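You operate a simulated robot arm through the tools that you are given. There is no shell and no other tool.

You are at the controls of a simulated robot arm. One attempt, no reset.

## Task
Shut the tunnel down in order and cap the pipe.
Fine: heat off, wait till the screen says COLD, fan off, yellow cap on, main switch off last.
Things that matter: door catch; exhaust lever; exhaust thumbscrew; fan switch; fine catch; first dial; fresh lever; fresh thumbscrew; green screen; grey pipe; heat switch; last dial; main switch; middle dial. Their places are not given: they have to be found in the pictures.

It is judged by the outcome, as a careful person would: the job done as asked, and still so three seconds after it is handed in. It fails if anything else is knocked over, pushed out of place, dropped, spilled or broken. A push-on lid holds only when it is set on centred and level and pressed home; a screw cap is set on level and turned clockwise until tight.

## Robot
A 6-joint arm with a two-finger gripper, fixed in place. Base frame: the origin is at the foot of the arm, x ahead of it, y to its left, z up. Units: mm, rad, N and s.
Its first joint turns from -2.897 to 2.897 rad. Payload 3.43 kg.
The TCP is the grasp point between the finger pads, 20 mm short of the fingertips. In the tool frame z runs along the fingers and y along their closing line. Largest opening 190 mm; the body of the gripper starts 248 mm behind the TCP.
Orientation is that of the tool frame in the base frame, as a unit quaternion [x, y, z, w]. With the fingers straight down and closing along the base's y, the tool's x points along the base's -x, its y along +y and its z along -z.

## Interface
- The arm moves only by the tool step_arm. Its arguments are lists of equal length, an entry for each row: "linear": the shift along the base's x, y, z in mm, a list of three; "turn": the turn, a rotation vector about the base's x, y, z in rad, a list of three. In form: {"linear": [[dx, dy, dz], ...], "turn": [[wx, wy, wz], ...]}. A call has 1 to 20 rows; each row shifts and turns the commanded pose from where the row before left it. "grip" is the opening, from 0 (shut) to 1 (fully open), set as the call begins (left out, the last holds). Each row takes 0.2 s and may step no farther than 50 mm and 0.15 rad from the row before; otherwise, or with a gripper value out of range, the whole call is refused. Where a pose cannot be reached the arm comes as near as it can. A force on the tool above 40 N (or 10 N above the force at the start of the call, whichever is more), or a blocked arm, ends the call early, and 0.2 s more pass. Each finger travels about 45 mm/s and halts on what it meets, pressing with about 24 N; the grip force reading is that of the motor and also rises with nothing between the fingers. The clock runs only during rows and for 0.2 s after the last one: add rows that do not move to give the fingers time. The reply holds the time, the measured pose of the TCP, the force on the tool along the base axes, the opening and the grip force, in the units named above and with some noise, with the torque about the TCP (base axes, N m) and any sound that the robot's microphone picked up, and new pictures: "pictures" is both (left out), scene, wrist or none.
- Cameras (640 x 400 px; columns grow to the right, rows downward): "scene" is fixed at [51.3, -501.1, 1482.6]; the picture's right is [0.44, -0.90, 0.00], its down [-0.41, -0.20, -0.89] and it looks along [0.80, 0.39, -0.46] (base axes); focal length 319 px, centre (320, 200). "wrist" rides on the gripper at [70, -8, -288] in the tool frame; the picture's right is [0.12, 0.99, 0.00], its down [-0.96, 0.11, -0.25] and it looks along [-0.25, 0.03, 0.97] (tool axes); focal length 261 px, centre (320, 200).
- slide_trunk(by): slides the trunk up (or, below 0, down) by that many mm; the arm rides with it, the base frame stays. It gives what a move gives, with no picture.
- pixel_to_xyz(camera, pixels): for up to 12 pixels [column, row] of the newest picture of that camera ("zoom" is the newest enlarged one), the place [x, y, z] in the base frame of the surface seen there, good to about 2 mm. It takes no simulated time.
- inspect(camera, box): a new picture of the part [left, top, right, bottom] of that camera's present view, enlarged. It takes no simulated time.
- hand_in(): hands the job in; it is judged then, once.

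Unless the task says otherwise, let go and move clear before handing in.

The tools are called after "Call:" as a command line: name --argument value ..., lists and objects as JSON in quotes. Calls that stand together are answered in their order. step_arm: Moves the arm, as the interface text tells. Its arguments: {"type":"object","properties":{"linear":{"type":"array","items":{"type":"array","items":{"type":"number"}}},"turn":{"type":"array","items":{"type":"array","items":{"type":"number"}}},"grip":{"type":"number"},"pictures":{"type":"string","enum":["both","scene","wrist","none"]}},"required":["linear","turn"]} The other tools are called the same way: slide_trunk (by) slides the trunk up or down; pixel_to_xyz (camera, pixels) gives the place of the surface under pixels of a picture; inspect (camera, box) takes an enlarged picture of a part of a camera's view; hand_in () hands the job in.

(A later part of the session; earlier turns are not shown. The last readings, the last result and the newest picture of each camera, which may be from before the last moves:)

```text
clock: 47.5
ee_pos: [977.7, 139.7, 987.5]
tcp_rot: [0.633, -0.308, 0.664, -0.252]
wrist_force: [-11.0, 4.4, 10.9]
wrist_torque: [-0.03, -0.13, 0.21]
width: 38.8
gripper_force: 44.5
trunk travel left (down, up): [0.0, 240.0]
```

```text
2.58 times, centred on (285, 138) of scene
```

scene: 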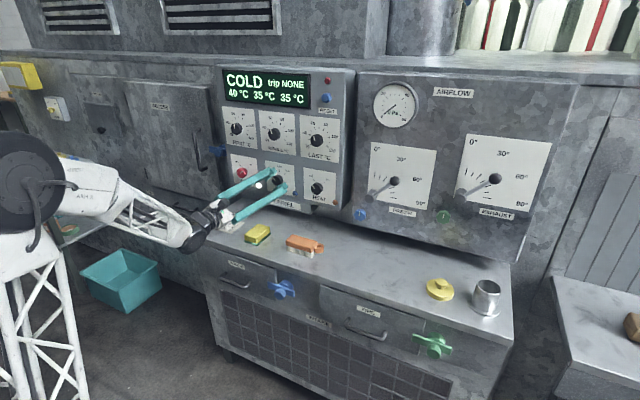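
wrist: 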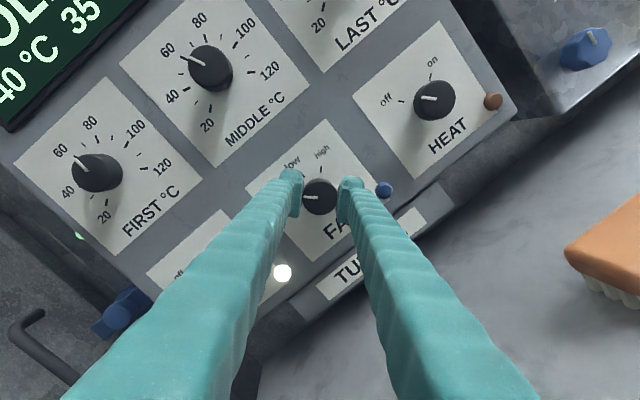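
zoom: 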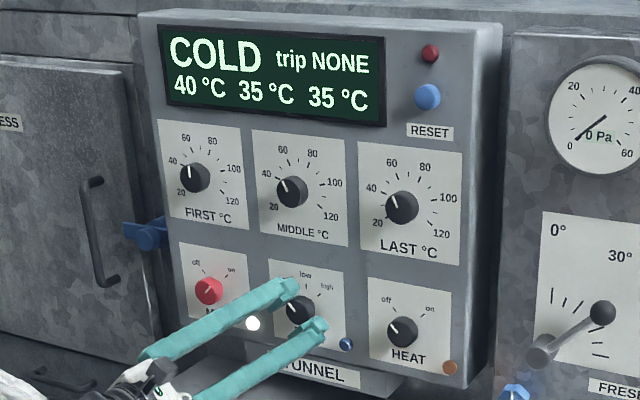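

The fan pointer is at off, its lamp is dark and the gauge reads 0 Pa. I'll release, back away, and measure the cap and pipe.

Call:
step_arm --linear '[[0, 0, 0], [0, 0, 0], [-25, 0, 0], [-25, 0, 0], [-25, 0, 0], [-25, 0, 0], [-20, 0, 0], [0, 0, 0]]' --turn '[[0, 0, 0], [0, 0, 0], [0, 0, 0], [0, 0, 0], [0, 0, 0], [0, 0, 0], [0, 0, 0], [0, 0, 0]]' --grip 0.38

Call:
inspect --camera "scene" --box '[420, 265, 510, 325]'

```text
clock: 49.2
ee_pos: [857.3, 140.1, 984.8]
tcp_rot: [0.633, -0.308, 0.664, -0.251]
wrist_force: [0.1, -0.6, 0.1]
wrist_torque: [0.0, -0.03, 0.02]
width: 72.2
gripper_force: 0.1
trunk travel left (down, up): [0.0, 240.0]
```

scene: 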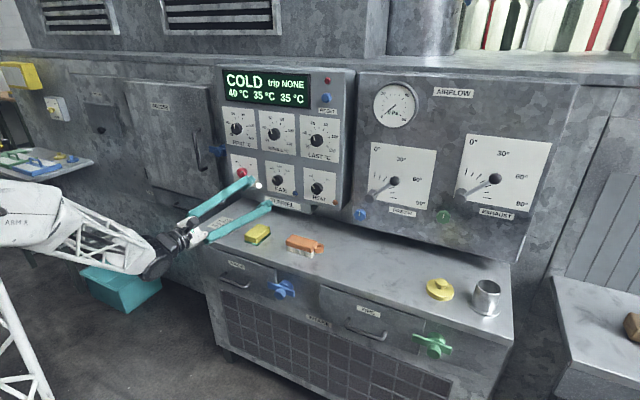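
wrist: 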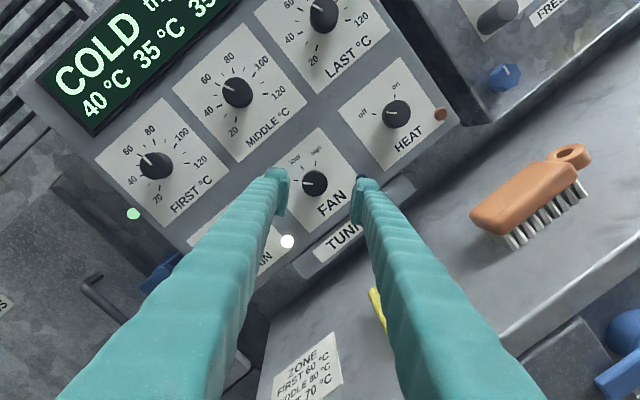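

```text
6.67 times, centred on (465, 295) of scene
```

zoom: 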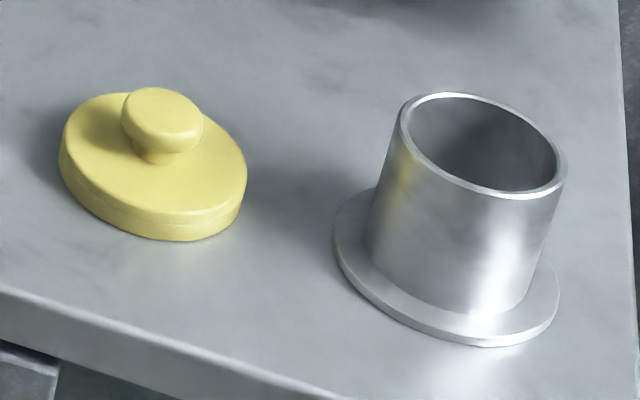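

Call:
pixel_to_xyz --camera "zoom" --pixels '[[124, 103], [202, 125], [165, 90], [160, 133], [163, 112], [62, 150], [243, 180], [150, 213], [110, 97], [152, 156], [155, 238]]'

Call:
pixel_to_xyz --camera "zoom" --pixels '[[404, 118], [563, 165], [455, 96], [505, 196], [550, 135], [430, 172], [345, 215], [555, 300], [470, 340], [375, 190], [440, 265], [370, 255]]'

```text
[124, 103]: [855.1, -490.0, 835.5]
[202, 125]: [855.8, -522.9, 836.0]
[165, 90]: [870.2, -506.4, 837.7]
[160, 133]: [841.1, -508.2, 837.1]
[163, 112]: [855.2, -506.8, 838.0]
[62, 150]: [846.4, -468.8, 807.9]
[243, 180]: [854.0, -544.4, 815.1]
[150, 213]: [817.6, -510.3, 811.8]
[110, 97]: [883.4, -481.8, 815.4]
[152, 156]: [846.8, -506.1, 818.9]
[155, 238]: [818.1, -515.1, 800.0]
```

```text
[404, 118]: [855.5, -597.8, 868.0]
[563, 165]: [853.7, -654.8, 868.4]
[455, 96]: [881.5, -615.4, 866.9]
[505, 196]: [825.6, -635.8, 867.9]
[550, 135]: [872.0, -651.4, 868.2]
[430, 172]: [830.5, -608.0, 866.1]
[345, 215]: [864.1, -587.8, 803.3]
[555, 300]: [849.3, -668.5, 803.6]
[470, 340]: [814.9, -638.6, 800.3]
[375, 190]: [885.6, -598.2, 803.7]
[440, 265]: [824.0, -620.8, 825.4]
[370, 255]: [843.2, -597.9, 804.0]
```

The cap's knob centre is (855.5,-506.5), top z=838, and it is about 33 mm wide. The pipe rim is centred at (854,-626) with its top at z=868. I'll undo the roll now and then pitch the tool down.

Call:
step_arm --linear '[[0, 0, 0], [0, 0, 0], [0, 0, 0], [0, 0, 0], [0, 0, 0], [0, 0, 0], [0, 0, 0], [0, 0, 0], [0, 0, 0], [0, 0, 0], [0, 0, 0], [0, 0, 0], [0, 0, 0], [0, 0, 0], [0, 0, 0], [0, 0, 0], [0, 0, 0], [0, 0, 0], [0, 0, 0]]' --turn '[[0.1303, -0.0117, 0.001], [0.1303, -0.0117, 0.001], [0.1303, -0.0117, 0.001], [0.1303, -0.0117, 0.001], [0.1303, -0.0117, 0.001], [0.1303, -0.0117, 0.001], [0.1303, -0.0117, 0.001], [0.1303, -0.0117, 0.001], [0.1303, -0.0117, 0.001], [0.1303, -0.0117, 0.001], [0.1303, -0.0117, 0.001], [0.1303, -0.0117, 0.001], [0.1303, -0.0117, 0.001], [0.1303, -0.0117, 0.001], [0.1303, -0.0117, 0.001], [0.1303, -0.0117, 0.001], [0.1303, -0.0117, 0.001], [0.1303, -0.0117, 0.001], [0, 0, 0]]' --pictures "none"

Call:
step_arm --linear '[[-10, 5, 16], [-10, 5, 16], [-10, 5, 16], [-10, 5, 16], [-10, 5, 16], [-10, 5, 16], [-10, 5, 16], [-10, 5, 16], [-10, 5, 16], [-10, 5, 16], [-10, 5, 16], [0, 0, 0], [0, 0, 0]]' --turn '[[0, 0.1428, 0], [0, 0.1428, 0], [0, 0.1428, 0], [0, 0.1428, 0], [0, 0.1428, 0], [0, 0.1428, 0], [0, 0.1428, 0], [0, 0.1428, 0], [0, 0.1428, 0], [0, 0.1428, 0], [0, 0.1428, 0], [0, 0, 0], [0, 0, 0]]'

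```text
clock: 53.2
ee_pos: [858.5, 138.9, 986.1]
tcp_rot: [0.042, 0.703, -0.022, 0.709]
wrist_force: [0.0, -0.1, -0.2]
wrist_torque: [-0.03, -0.03, -0.01]
width: 72.1
gripper_force: 0.0
trunk travel left (down, up): [0.0, 240.0]
```

```text
clock: 56.0
ee_pos: [737.2, 189.6, 1130.0]
tcp_rot: [0.014, 0.999, -0.043, 0.012]
wrist_force: [0.3, 0.4, 0.6]
wrist_torque: [0.01, 0.02, 0.02]
width: 72.2
gripper_force: 0.1
out of reach, approached as far as the arm can: row 11
trunk travel left (down, up): [0.0, 240.0]
```

scene: 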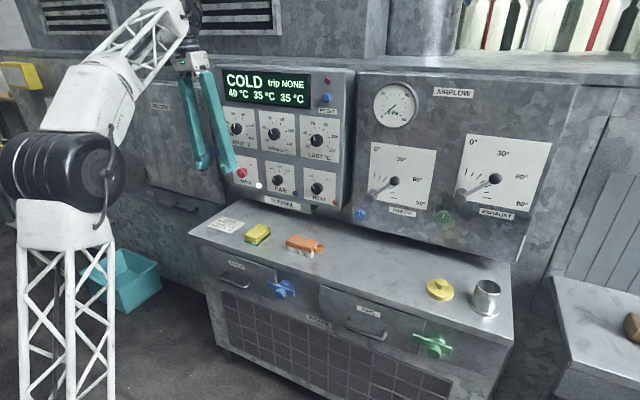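
wrist: 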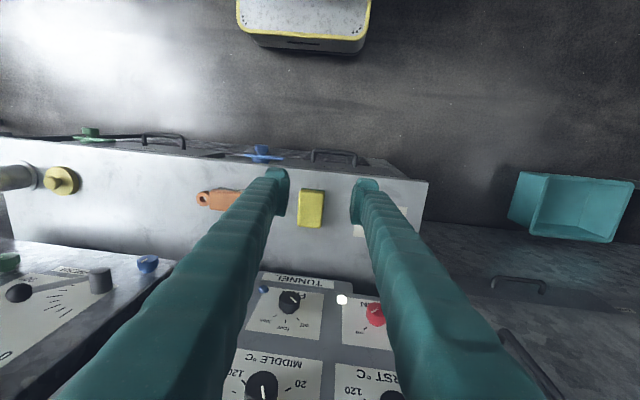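

The tool now points nearly straight down and the panel still reads COLD. I'll raise the trunk for reach, level the tool, swing toward the cap and yaw to face it radially.

Call:
slide_trunk --by 120

Call:
step_arm --linear '[[5, -35, -10], [5, -35, -12], [5, -35, -12], [5, -35, -12], [5, -35, -12], [5, -35, -12], [5, -35, -12], [5, -35, -12], [5, -35, -12], [5, -35, -12], [5, -35, -12], [5, -35, -12], [5, -35, -12], [5, -35, -12], [5, -35, -12], [0, 0, 0]]' --turn '[[0.043, 0.012, 0], [0.043, 0.011, 0], [0, 0, -0.048], [0, 0, -0.048], [0, 0, -0.048], [0, 0, -0.048], [0, 0, -0.048], [0, 0, -0.048], [0, 0, -0.048], [0, 0, -0.048], [0, 0, -0.048], [0, 0, -0.048], [0, 0, -0.048], [0, 0, -0.048], [0, 0, 0], [0, 0, 0]]'

```text
clock: 57.5
ee_pos: [737.4, 188.5, 1249.3]
tcp_rot: [0.014, 0.999, -0.042, 0.012]
wrist_force: [0.8, 0.0, -0.1]
wrist_torque: [-0.04, -0.02, 0.03]
width: 72.1
gripper_force: 0.1
trunk travel left (down, up): [-120.0, 120.0]
```

```text
clock: 61.0
ee_pos: [812.8, -335.5, 1071.2]
tcp_rot: [0.297, 0.955, 0.001, 0.0]
wrist_force: [0.1, -0.3, 0.2]
wrist_torque: [-0.01, 0.02, 0.0]
width: 72.4
gripper_force: 0.0
trunk travel left (down, up): [-120.0, 120.0]
```

scene: 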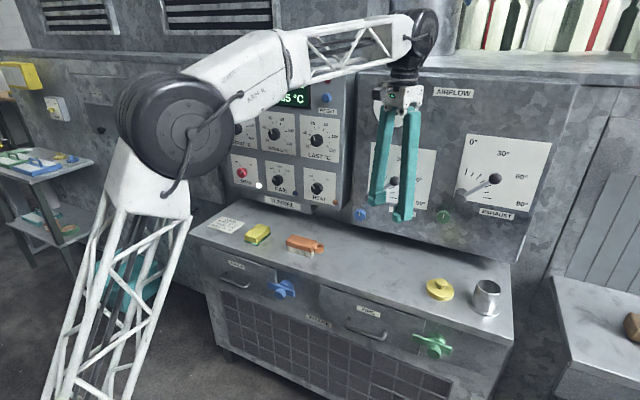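
wrist: 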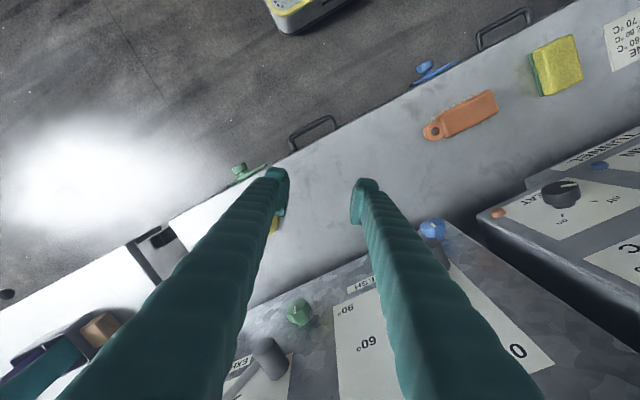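

The tool is straight down with no reach trouble. I'll move to hover above the cap.

Call:
step_arm --linear '[[7, -28.5, -23], [7, -28.5, -23], [7, -28.5, -23], [7, -28.5, -23], [7, -28.5, -23], [7.7, -28.5, -23], [0, 0, 0]]' --turn '[[0, 0, 0], [0, 0, 0], [0, 0, 0], [0, 0, 0], [0, 0, 0], [0, 0, 0], [0, 0, 0]]'

Call:
inspect --camera "wrist" --box '[180, 100, 420, 250]'

```text
clock: 62.5
ee_pos: [855.8, -505.9, 934.1]
tcp_rot: [0.297, 0.955, 0.0, -0.001]
wrist_force: [0.1, 0.1, -1.0]
wrist_torque: [0.02, 0.02, 0.01]
width: 72.2
gripper_force: 0.1
trunk travel left (down, up): [-120.0, 120.0]
```

scene: 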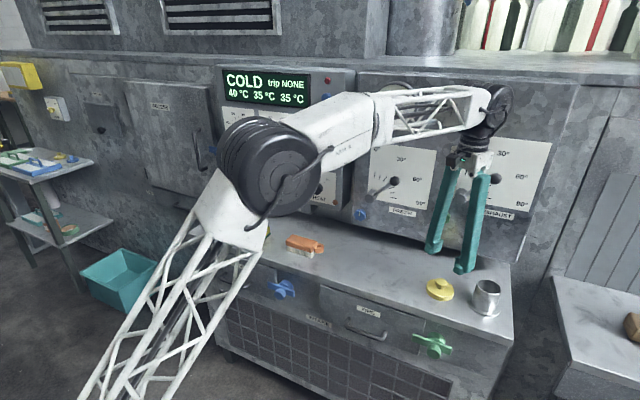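
wrist: 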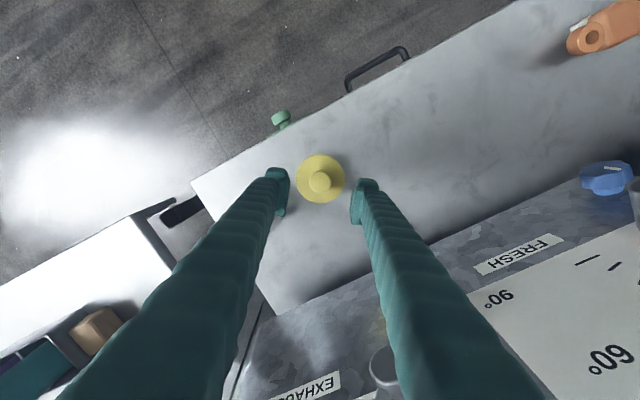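

```text
2.67 times, centred on (300, 175) of wrist
```

zoom: 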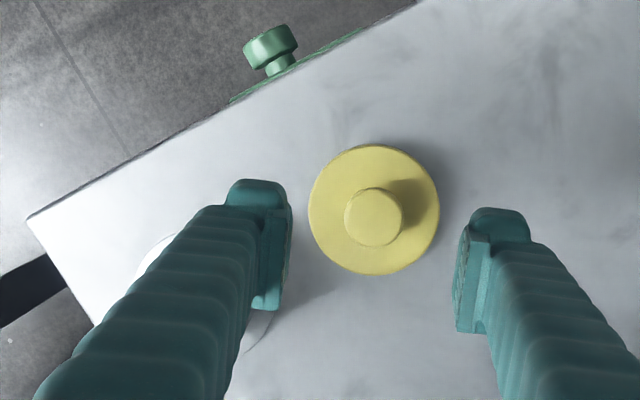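

Call:
pixel_to_xyz --camera "zoom" --pixels '[[374, 217], [348, 217], [401, 217], [374, 191], [374, 243], [312, 210], [436, 210], [374, 148], [374, 271]]'

```text
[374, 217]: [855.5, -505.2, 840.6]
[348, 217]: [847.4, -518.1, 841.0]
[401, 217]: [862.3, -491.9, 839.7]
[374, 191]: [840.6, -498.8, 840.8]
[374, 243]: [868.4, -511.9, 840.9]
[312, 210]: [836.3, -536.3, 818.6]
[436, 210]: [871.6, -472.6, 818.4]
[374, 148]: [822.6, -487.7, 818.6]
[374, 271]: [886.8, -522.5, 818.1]
```

The cap knob centre is confirmed at (855,-505.5). Before grasping it I'll check that the arm reaches above the pipe and get a look down at it.

Call:
step_arm --linear '[[0, -30, 10], [0, -30, 5], [0, -30, 0], [0, -30, 0], [0, 0, 0]]' --turn '[[0, 0, 0], [0, 0, 0], [0, 0, 0], [0, 0, 0], [0, 0, 0]]'

Call:
inspect --camera "wrist" --box '[220, 100, 420, 250]'

```text
clock: 63.8
ee_pos: [854.8, -627.0, 949.6]
tcp_rot: [0.297, 0.955, 0.001, -0.001]
wrist_force: [1.0, 0.4, -0.4]
wrist_torque: [0.08, 0.01, 0.01]
width: 72.1
gripper_force: 0.0
trunk travel left (down, up): [-120.0, 120.0]
```

scene: 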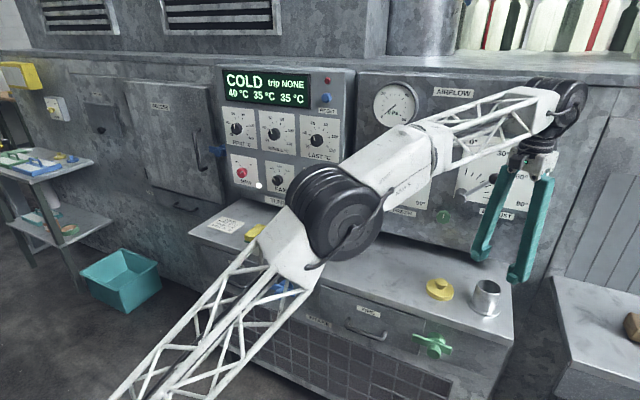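
wrist: 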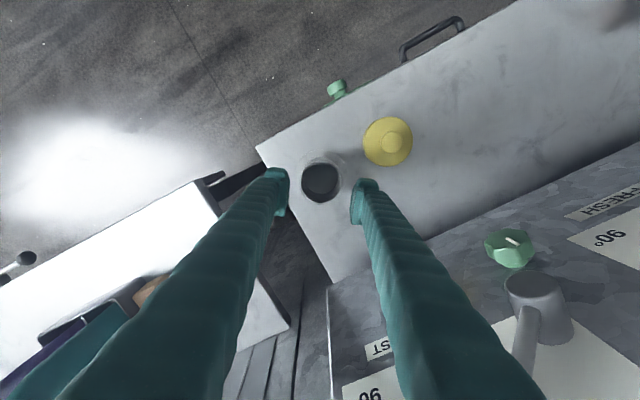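

```text
2.67 times, centred on (320, 175) of wrist
```

zoom: 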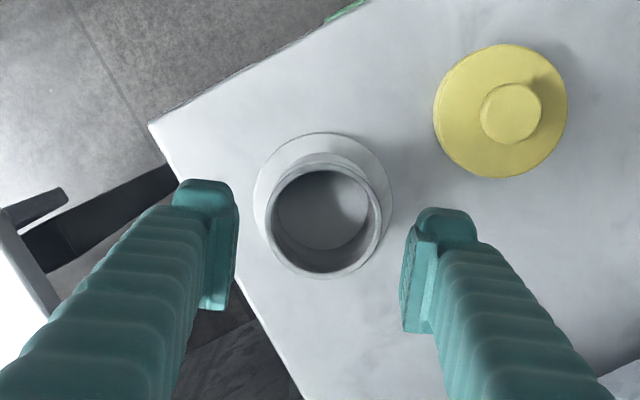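

It reaches above the pipe without trouble. I'll measure the rim centre from this view.

Call:
pixel_to_xyz --camera "zoom" --pixels '[[268, 220], [379, 220], [324, 167], [324, 274], [286, 184], [364, 259], [286, 257], [364, 186], [511, 112], [436, 110], [566, 110], [503, 47]]'

```text
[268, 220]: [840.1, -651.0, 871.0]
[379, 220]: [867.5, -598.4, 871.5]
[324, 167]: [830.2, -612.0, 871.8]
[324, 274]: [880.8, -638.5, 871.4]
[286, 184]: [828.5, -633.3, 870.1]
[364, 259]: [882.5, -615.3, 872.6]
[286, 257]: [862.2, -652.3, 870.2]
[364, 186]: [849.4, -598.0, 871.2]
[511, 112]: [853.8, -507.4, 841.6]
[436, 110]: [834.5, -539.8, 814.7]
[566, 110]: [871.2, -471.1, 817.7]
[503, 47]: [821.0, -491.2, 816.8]
```

The pipe centre is (855.2,-624.9), which puts it 119.7 mm in -y from the cap. I'll go back and descend over the cap knob.

Call:
step_arm --linear '[[0, 30, 0], [0, 30, 0], [0, 30, 0], [0.3, 31.3, 0], [0, 0, -20], [0, 0, -20], [0, 0, -20], [0, 0, -20], [0, 0, -13], [0, 0, 0]]' --turn '[[0, 0, 0], [0, 0, 0], [0, 0, 0], [0, 0, 0], [0, 0, 0], [0, 0, 0], [0, 0, 0], [0, 0, 0], [0, 0, 0], [0, 0, 0]]'

Call:
inspect --camera "wrist" --box '[220, 100, 420, 250]'

Call:
inspect --camera "scene" --box '[400, 230, 530, 330]'

```text
clock: 66.0
ee_pos: [854.6, -505.8, 857.4]
tcp_rot: [0.297, 0.955, 0.0, 0.0]
wrist_force: [0.1, 0.7, -1.0]
wrist_torque: [0.04, -0.03, -0.03]
width: 72.3
gripper_force: 0.0
trunk travel left (down, up): [-120.0, 120.0]
```

scene: 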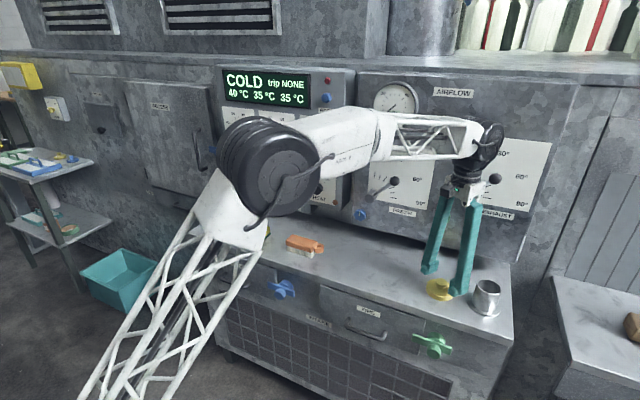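
wrist: 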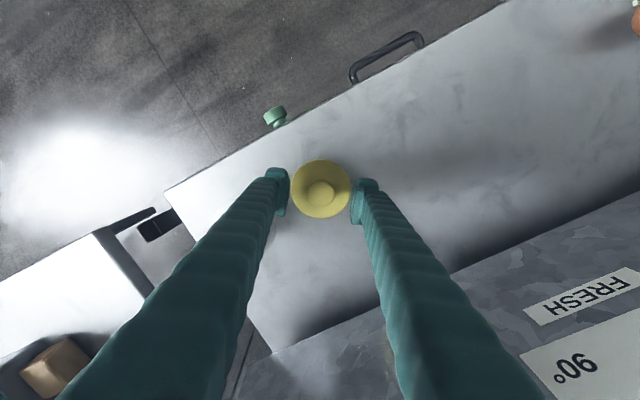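

```text
2.67 times, centred on (320, 175) of wrist
```

zoom: 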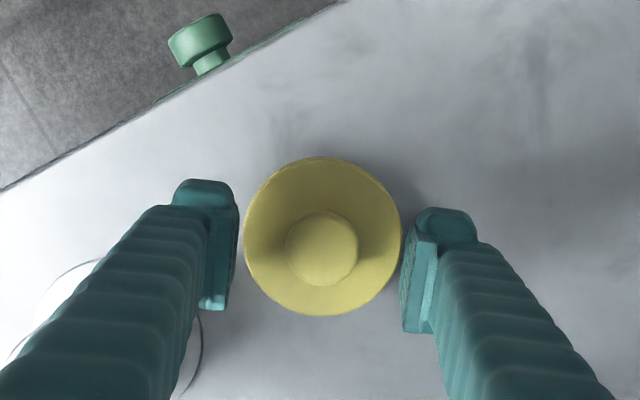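

```text
4.00 times, centred on (465, 280) of scene
```

zoom: 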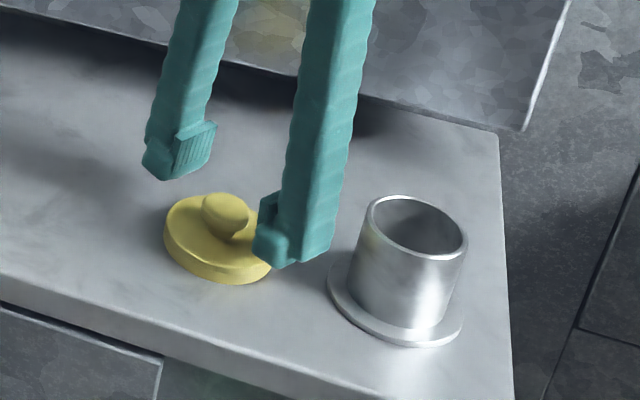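

The fingers straddle the knob, with tips at about z=837. I'll go down 15 mm and close.

Call:
step_arm --linear '[[0, 0, -5], [0, 0, -5], [0, 0, -5], [0, 0, 0]]' --turn '[[0, 0, 0], [0, 0, 0], [0, 0, 0], [0, 0, 0]]' --pictures "none"

Call:
step_arm --linear '[[0, 0, 0], [0, 0, 0], [0, 0, 0], [0, 0, 0], [0, 0, 0]]' --turn '[[0, 0, 0], [0, 0, 0], [0, 0, 0], [0, 0, 0], [0, 0, 0]]' --grip 0.1

Call:
inspect --camera "wrist" --box '[220, 100, 420, 250]'

Call:
inspect --camera "scene" --box '[400, 230, 530, 330]'

```text
clock: 67.0
ee_pos: [853.1, -506.5, 842.3]
tcp_rot: [0.297, 0.955, 0.0, -0.001]
wrist_force: [-0.5, 0.1, 0.0]
wrist_torque: [0.0, 0.01, 0.0]
width: 72.0
gripper_force: 0.1
trunk travel left (down, up): [-120.0, 120.0]
```

```text
clock: 68.2
ee_pos: [854.4, -506.1, 841.5]
tcp_rot: [0.298, 0.955, 0.001, -0.001]
wrist_force: [1.5, -0.3, -0.4]
wrist_torque: [0.01, -0.03, -0.03]
width: 31.5
gripper_force: 24.0
trunk travel left (down, up): [-120.0, 120.0]
```

scene: 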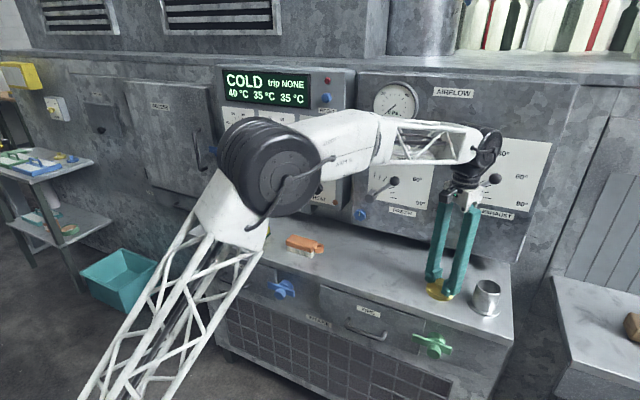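
wrist: 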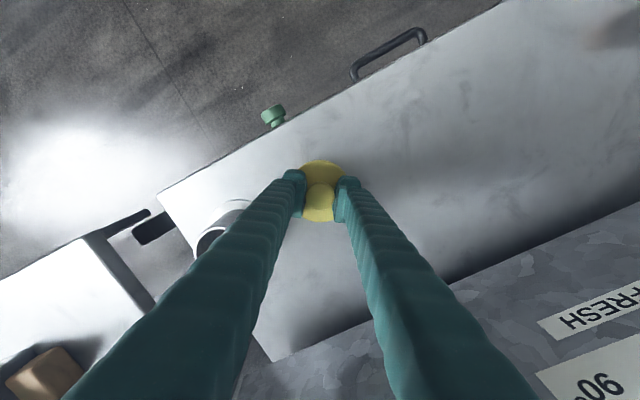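

```text
2.67 times, centred on (320, 175) of wrist
```

zoom: 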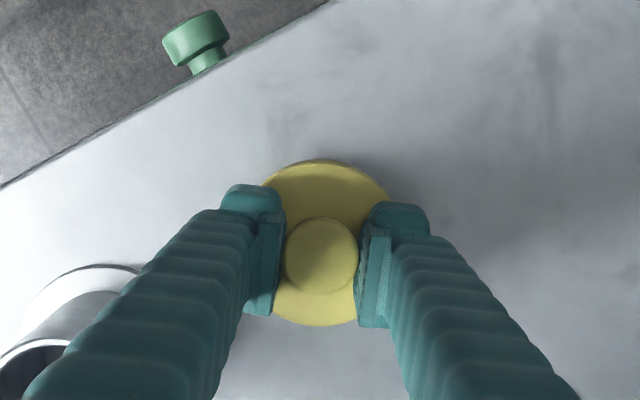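

```text
4.00 times, centred on (465, 280) of scene
```

zoom: 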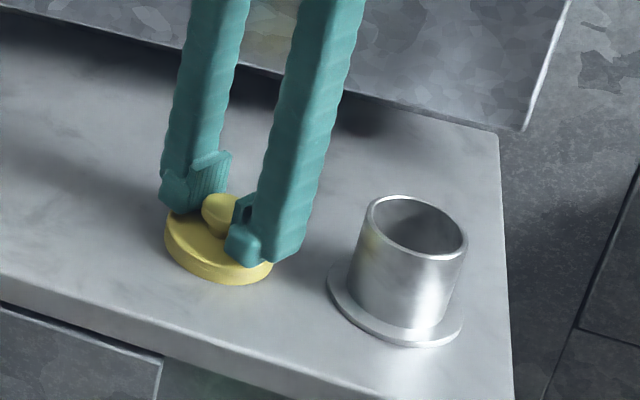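

Gripped at 31.5 mm. I'll check where the cap sits relative to the TCP before lifting.

Call:
step_arm --linear '[[0, 0, 0], [0, 0, 0]]' --turn '[[0, 0, 0], [0, 0, 0]]' --grip 0.0 --pictures "wrist"

Call:
inspect --camera "wrist" --box '[270, 140, 370, 230]'

```text
clock: 68.8
ee_pos: [854.0, -506.7, 841.8]
tcp_rot: [0.297, 0.955, -0.001, -0.001]
wrist_force: [0.4, -0.3, 0.4]
wrist_torque: [0.02, 0.0, -0.04]
width: 31.3
gripper_force: 23.4
trunk travel left (down, up): [-120.0, 120.0]
```

wrist: 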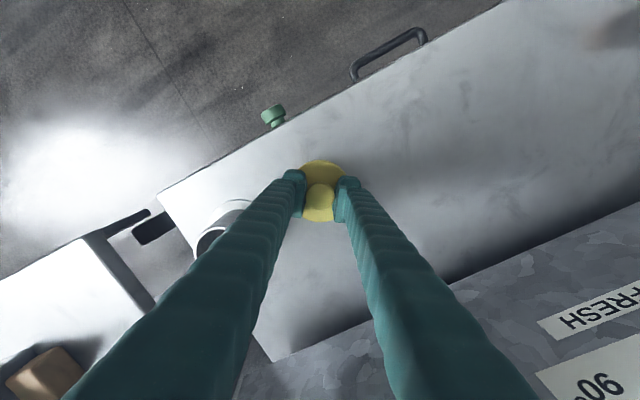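

```text
4.44 times, centred on (320, 185) of wrist
```

zoom: 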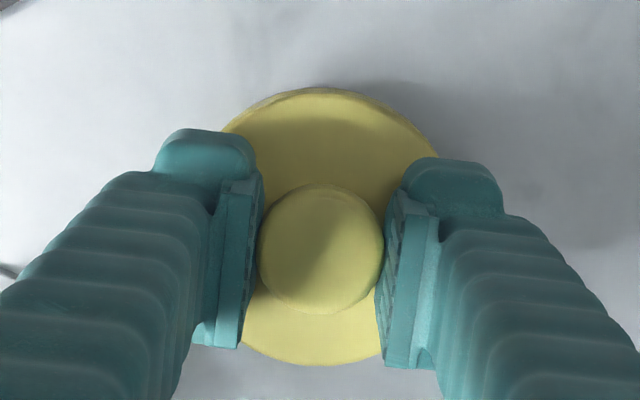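

Call:
pixel_to_xyz --camera "zoom" --pixels '[[320, 247], [320, 190], [320, 306], [265, 247], [376, 247], [320, 92], [320, 360], [290, 200], [350, 200], [320, 130]]'

Call:
step_arm --linear '[[0, 0, 5], [0, 0, 10], [0, 0, 20], [0, 0, 20], [0, 0, 20], [0, 0, 0], [0, 0, 0]]' --turn '[[0, 0, 0], [0, 0, 0], [0, 0, 0], [0, 0, 0], [0, 0, 0], [0, 0, 0], [0, 0, 0]]'

Call:
inspect --camera "scene" --box '[400, 220, 530, 320]'

Call:
inspect --camera "wrist" --box '[270, 140, 370, 230]'

```text
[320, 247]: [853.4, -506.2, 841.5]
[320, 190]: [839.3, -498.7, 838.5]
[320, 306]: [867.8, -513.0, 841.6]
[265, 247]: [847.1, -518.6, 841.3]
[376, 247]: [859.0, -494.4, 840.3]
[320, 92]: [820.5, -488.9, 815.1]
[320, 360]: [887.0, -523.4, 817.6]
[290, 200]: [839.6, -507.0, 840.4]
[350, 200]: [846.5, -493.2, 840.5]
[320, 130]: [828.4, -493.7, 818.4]
```

```text
clock: 70.3
ee_pos: [853.9, -506.4, 916.5]
tcp_rot: [0.297, 0.955, -0.001, -0.001]
wrist_force: [-0.1, 0.1, 0.0]
wrist_torque: [0.06, 0.01, -0.04]
width: 31.3
gripper_force: 23.8
trunk travel left (down, up): [-120.0, 120.0]
```

scene: 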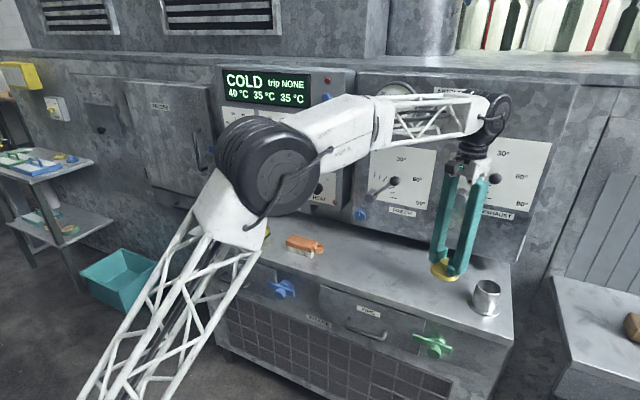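
wrist: 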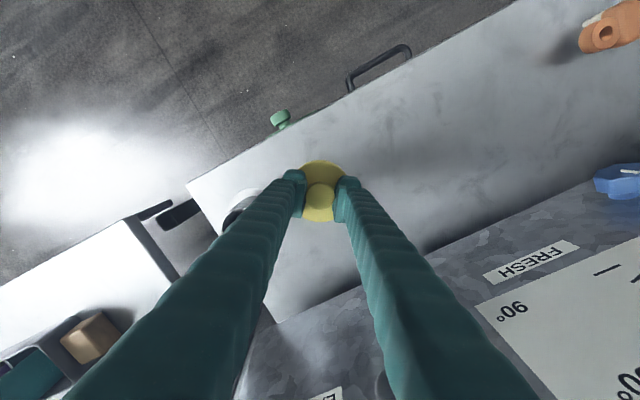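

```text
4.00 times, centred on (465, 270) of scene
```

zoom: 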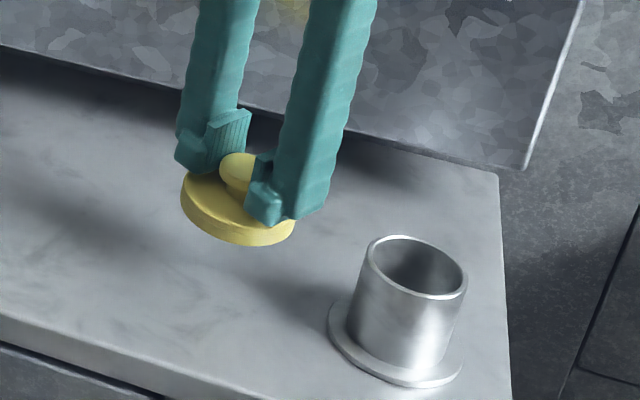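

```text
4.44 times, centred on (320, 185) of wrist
```

zoom: 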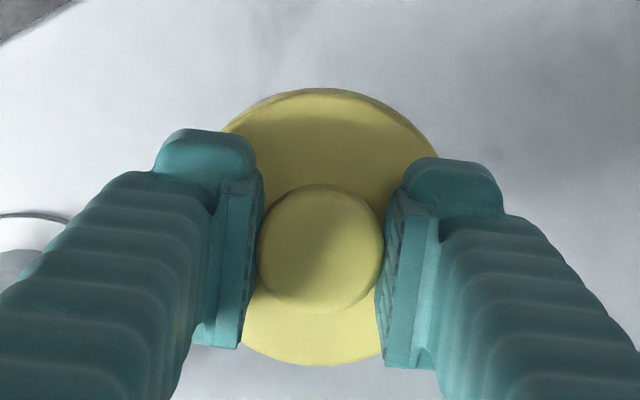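

The cap is lifted level, with its centre within 0.5 mm of the TCP. I'll raise it a bit more and carry it over the pipe.

Call:
step_arm --linear '[[0, 0, 15], [0, 0, 10], [0.3, -20, 0], [0.3, -25, 0], [0.3, -25, 0], [0.3, -25, 0], [0.2, -24, 0], [0, 0, 0], [0, 0, 0]]' --turn '[[0, 0, 0], [0, 0, 0], [0, 0, 0], [0, 0, 0], [0, 0, 0], [0, 0, 0], [0, 0, 0], [0, 0, 0], [0, 0, 0]]'

Call:
inspect --camera "scene" --box '[430, 230, 540, 330]'

Call:
inspect --camera "wrist" --box '[270, 140, 370, 230]'

```text
clock: 72.3
ee_pos: [856.4, -625.9, 940.5]
tcp_rot: [0.297, 0.955, 0.0, -0.001]
wrist_force: [-1.3, -1.0, 0.0]
wrist_torque: [0.0, -0.04, 0.02]
width: 31.5
gripper_force: 23.6
trunk travel left (down, up): [-120.0, 120.0]
```

scene: 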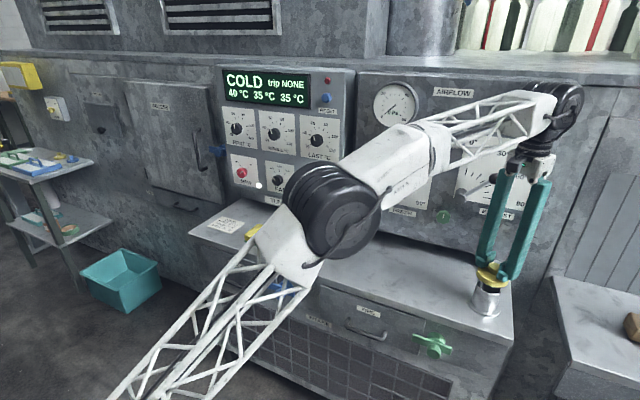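
wrist: 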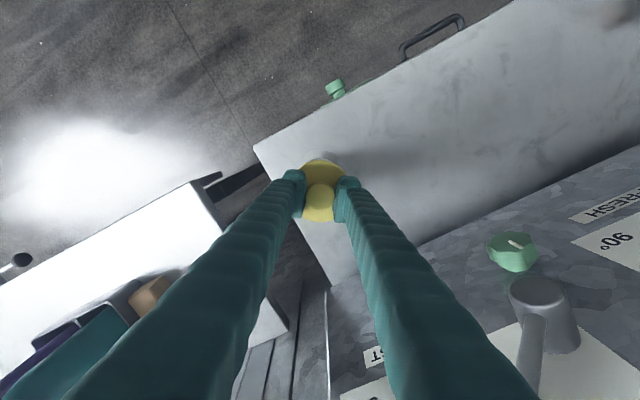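

```text
4.00 times, centred on (485, 280) of scene
```

zoom: 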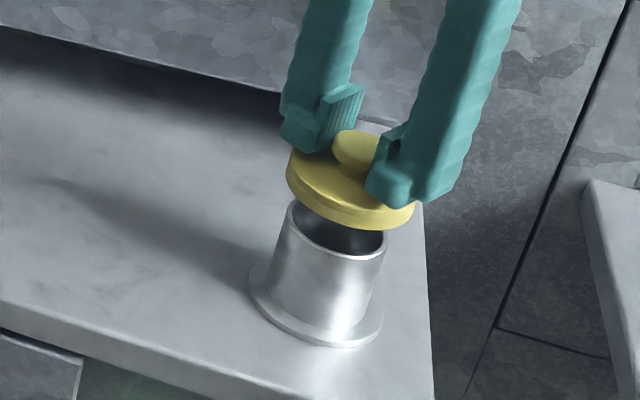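

```text
4.44 times, centred on (320, 185) of wrist
```

zoom: 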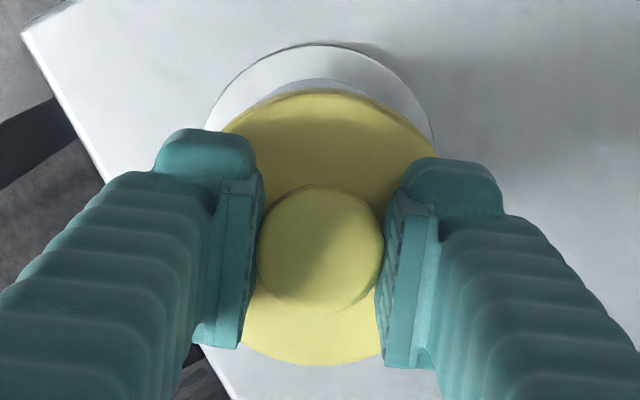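

In the wrist view the flange (207–432) is centred on the cap (320). I'll descend until it just clears the rim and check again from the scene camera.

Call:
step_arm --linear '[[-0.3, 0.2, -6], [0, 0, -6], [0, 0, -6], [0, 0, 0], [0, 0, 0]]' --turn '[[0, 0, 0], [0, 0, 0], [0, 0, 0], [0, 0, 0], [0, 0, 0]]' --pictures "both"

Call:
inspect --camera "scene" --box '[450, 250, 530, 330]'

```text
clock: 73.5
ee_pos: [855.4, -625.8, 923.5]
tcp_rot: [0.297, 0.955, 0.0, -0.001]
wrist_force: [0.5, -0.7, 0.3]
wrist_torque: [0.01, -0.01, 0.03]
width: 31.0
gripper_force: 23.9
trunk travel left (down, up): [-120.0, 120.0]
```

scene: 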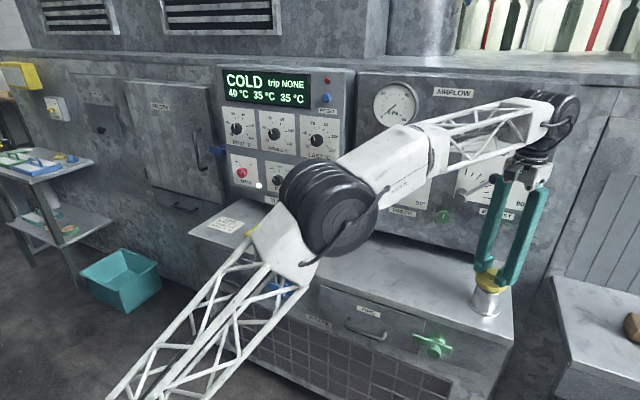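
wrist: 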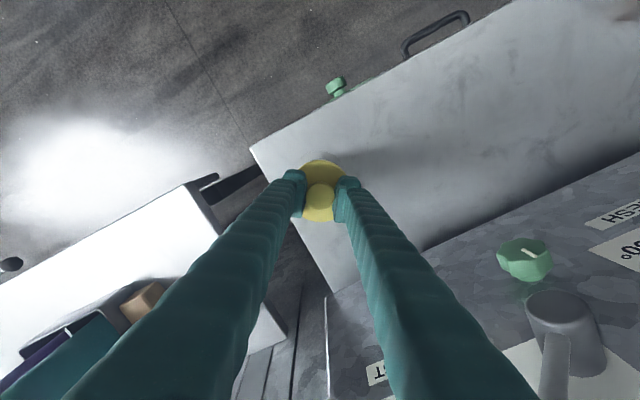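

```text
5.00 times, centred on (490, 290) of scene
```

zoom: 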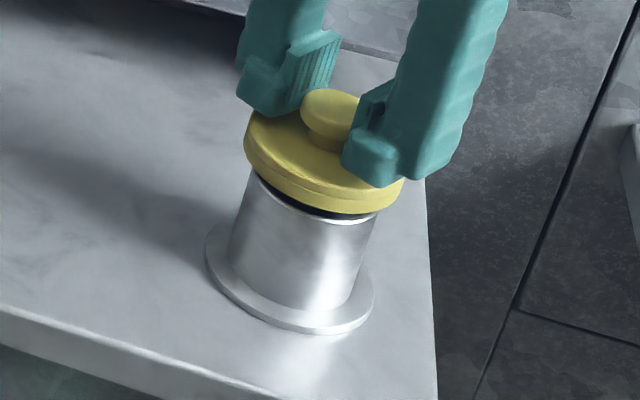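

The cap looks centred just above the rim. I'll lower it slowly and watch the force.

Call:
step_arm --linear '[[0, 0, -3], [0, 0, -3], [0, 0, -2], [0, 0, -2], [0, 0, -2], [0, 0, 0]]' --turn '[[0, 0, 0], [0, 0, 0], [0, 0, 0], [0, 0, 0], [0, 0, 0], [0, 0, 0]]' --pictures "scene"

Call:
inspect --camera "scene" --box '[450, 250, 530, 330]'

```text
clock: 75.0
ee_pos: [855.8, -625.4, 911.7]
tcp_rot: [0.297, 0.955, 0.0, -0.001]
wrist_force: [-0.6, -0.5, -0.8]
wrist_torque: [-0.03, 0.02, 0.01]
width: 31.1
gripper_force: 23.7
trunk travel left (down, up): [-120.0, 120.0]
```

scene: 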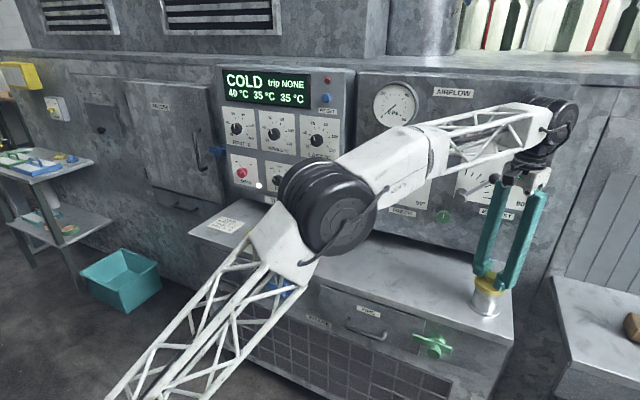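

```text
5.00 times, centred on (490, 290) of scene
```

zoom: 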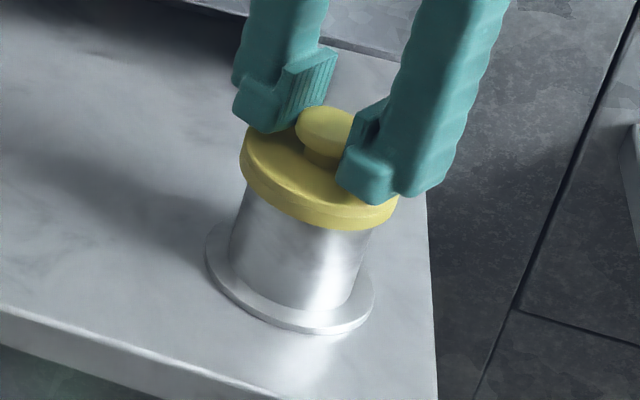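

No contact force yet at z=911.7 and the cap is level over the rim. I'll continue down in 2 mm steps.

Call:
step_arm --linear '[[0, 0, -2], [0, 0, -2], [0, 0, -2], [0, 0, 0]]' --turn '[[0, 0, 0], [0, 0, 0], [0, 0, 0], [0, 0, 0]]' --pictures "none"

```text
clock: 76.0
ee_pos: [855.8, -625.4, 905.5]
tcp_rot: [0.297, 0.955, 0.0, 0.0]
wrist_force: [1.2, 0.2, -0.8]
wrist_torque: [-0.03, -0.01, -0.01]
width: 31.4
gripper_force: 23.6
trunk travel left (down, up): [-120.0, 120.0]
```

Still no force, and the cap's skirt is now below the rim height, so it's sliding over the pipe. Continuing down.

Call:
step_arm --linear '[[0, 0, -2], [0, 0, -2], [0, 0, -1.5], [0, 0, 0]]' --turn '[[0, 0, 0], [0, 0, 0], [0, 0, 0], [0, 0, 0]]' --pictures "scene"

Call:
inspect --camera "scene" --box '[450, 250, 530, 330]'

```text
clock: 77.0
ee_pos: [855.5, -625.0, 900.3]
tcp_rot: [0.298, 0.955, 0.0, -0.001]
wrist_force: [-10.6, -12.5, 25.6]
wrist_torque: [-0.22, 0.27, 0.04]
width: 30.2
gripper_force: 23.7
trunk travel left (down, up): [-120.0, 120.0]
heard: snap
```

scene: 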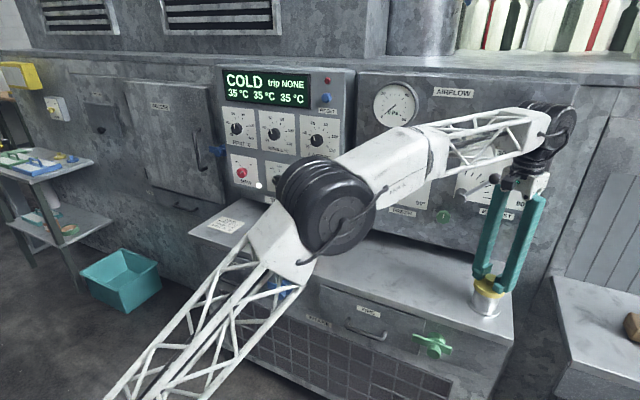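

```text
5.00 times, centred on (490, 290) of scene
```

zoom: 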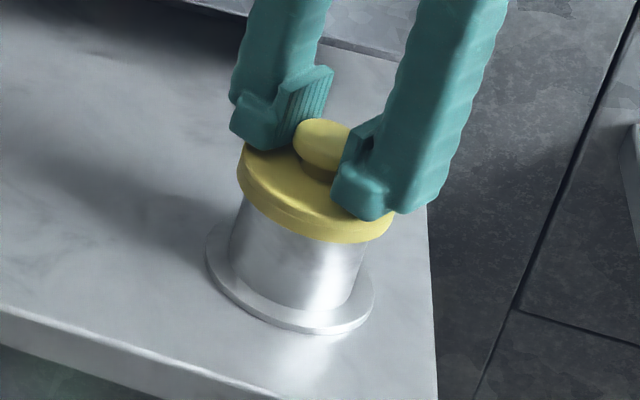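

I heard a snap with 26 N of upward reaction, so the cap is home. I'll open the fingers and lift clear.

Call:
step_arm --linear '[[0, 0, 0.5], [0, 0, 0], [0, 0, 0], [0, 0, 0]]' --turn '[[0, 0, 0], [0, 0, 0], [0, 0, 0], [0, 0, 0]]' --grip 0.32 --pictures "scene"

Call:
step_arm --linear '[[0, 0, 10], [0, 0, 20], [0, 0, 30], [0, 0, 30], [0, 0, 0]]' --turn '[[0, 0, 0], [0, 0, 0], [0, 0, 0], [0, 0, 0], [0, 0, 0]]' --pictures "both"

Call:
inspect --camera "scene" --box '[450, 250, 530, 330]'

Call:
inspect --camera "wrist" --box '[220, 100, 420, 250]'

```text
clock: 78.0
ee_pos: [856.0, -624.7, 900.6]
tcp_rot: [0.297, 0.955, 0.001, -0.001]
wrist_force: [0.7, 0.0, -0.3]
wrist_torque: [0.01, -0.03, 0.01]
width: 60.9
gripper_force: 0.0
trunk travel left (down, up): [-120.0, 120.0]
```

scene: 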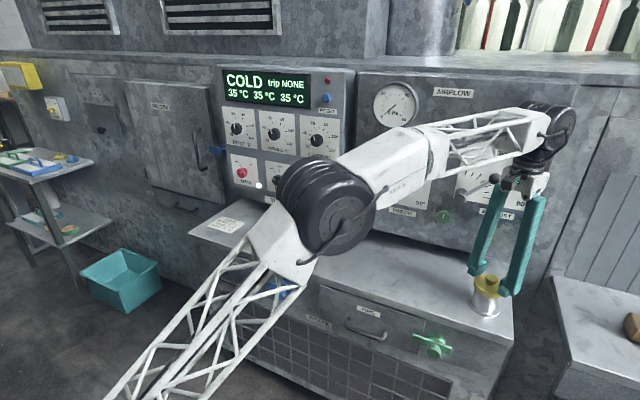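

```text
clock: 79.2
ee_pos: [854.4, -624.1, 991.1]
tcp_rot: [0.298, 0.955, 0.0, -0.001]
wrist_force: [0.2, 0.3, -0.2]
wrist_torque: [0.02, 0.01, -0.02]
width: 61.0
gripper_force: 0.1
trunk travel left (down, up): [-120.0, 120.0]
```

scene: 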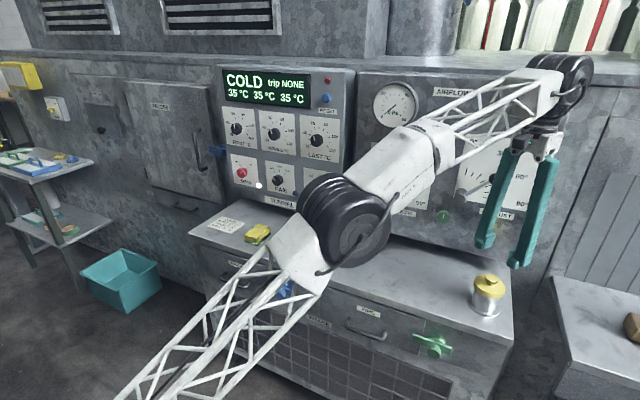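
wrist: 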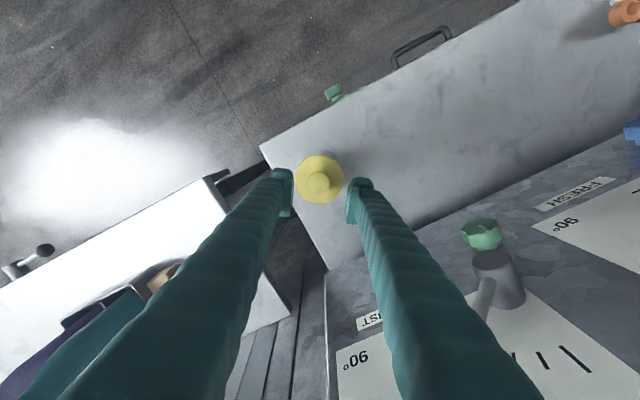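

```text
5.00 times, centred on (490, 290) of scene
```

zoom: 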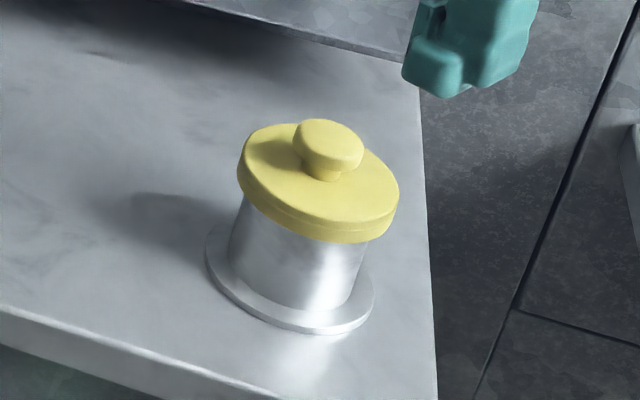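

```text
2.67 times, centred on (320, 175) of wrist
```

zoom: 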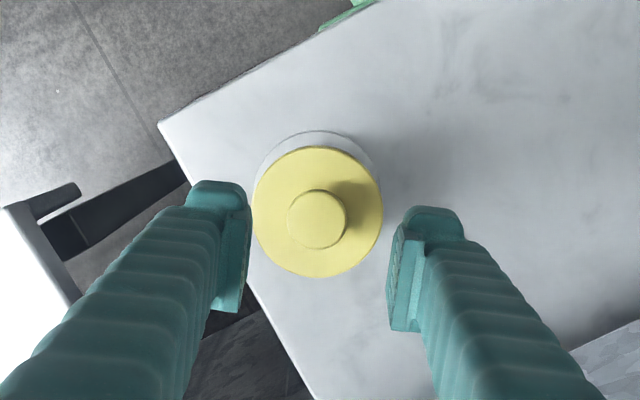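

The cap sits on the pipe. I'll check that its top is level.

Call:
pixel_to_xyz --camera "zoom" --pixels '[[262, 200], [374, 220], [330, 155], [310, 268], [280, 165], [360, 258], [318, 218]]'

```text
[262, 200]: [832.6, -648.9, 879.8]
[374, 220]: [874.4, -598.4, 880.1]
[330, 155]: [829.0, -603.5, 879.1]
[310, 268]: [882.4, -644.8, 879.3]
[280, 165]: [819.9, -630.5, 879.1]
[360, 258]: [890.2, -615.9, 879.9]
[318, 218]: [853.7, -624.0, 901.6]
```

The cap top is level within 1 mm and centred on the pipe. Next is the main switch, so I'll swing the arm back along the same path.

Call:
step_arm --linear '[[-6, 10, 30], [-6, 40, 10], [-6, 45, 10], [-6, 48, 10], [-6, 48, 10], [-6, 48, 10], [-6, 48, 0], [0, 0, 0]]' --turn '[[0, 0, 0], [0, 0, 0], [0, 0, 0], [0, 0, 0], [0, 0, 0], [0, 0, 0], [0, 0, 0], [0, 0, 0]]' --pictures "none"

Call:
step_arm --linear '[[-5, 40, 10], [-5, 40, 10], [-5, 40, 10], [-5, 40, 10], [-5, 40, 10], [-5, 40, 10], [-5, 40, 10], [-5, 40, 10], [-5, 40, 10], [-5, 40, 10], [-5, 40, 10], [-5, 40, 10], [-5, 40, 10], [-5, 40, 10], [-5, 30, 10], [0, 0, 0]]' --turn '[[0, 0, 0.0502], [0, 0, 0.0502], [0, 0, 0.0502], [0, 0, 0.0502], [0, 0, 0.0502], [0, 0, 0.0502], [0, 0, 0.0502], [0, 0, 0.0502], [0, 0, 0.0502], [0, 0, 0.0502], [0, 0, 0.0502], [0, 0, 0.0508], [0, 0, 0], [0, 0, 0], [0, 0, 0], [0, 0, 0]]'

```text
clock: 81.0
ee_pos: [812.2, -339.1, 1069.4]
tcp_rot: [0.298, 0.955, 0.0, -0.001]
wrist_force: [0.1, -1.0, -0.4]
wrist_torque: [-0.04, 0.0, 0.01]
width: 60.8
gripper_force: 0.1
trunk travel left (down, up): [-120.0, 120.0]
```

```text
clock: 84.3
ee_pos: [741.5, 254.3, 1218.9]
tcp_rot: [0.0, 1.0, -0.001, 0.0]
wrist_force: [0.6, 0.2, -1.0]
wrist_torque: [-0.03, 0.02, 0.02]
width: 60.7
gripper_force: 0.1
trunk travel left (down, up): [-120.0, 120.0]
```

scene: 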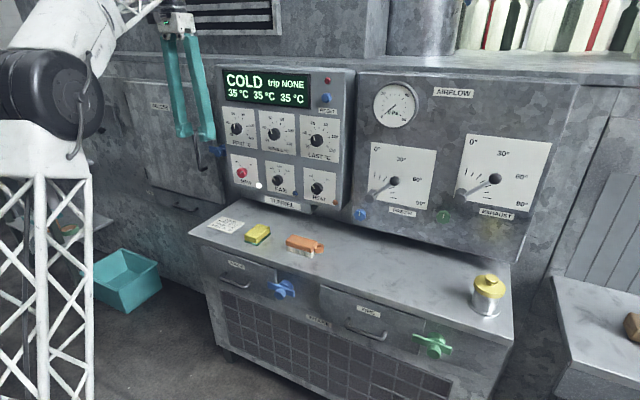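
wrist: 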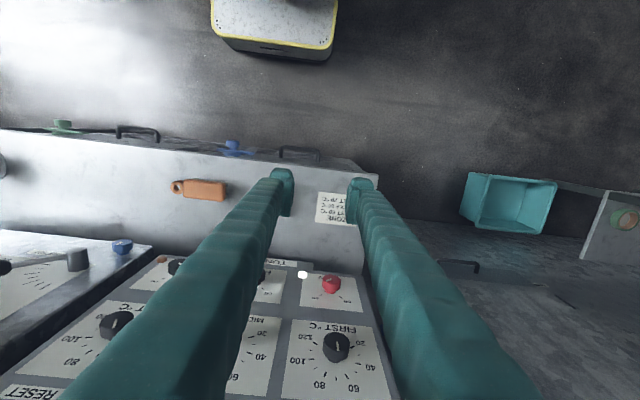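

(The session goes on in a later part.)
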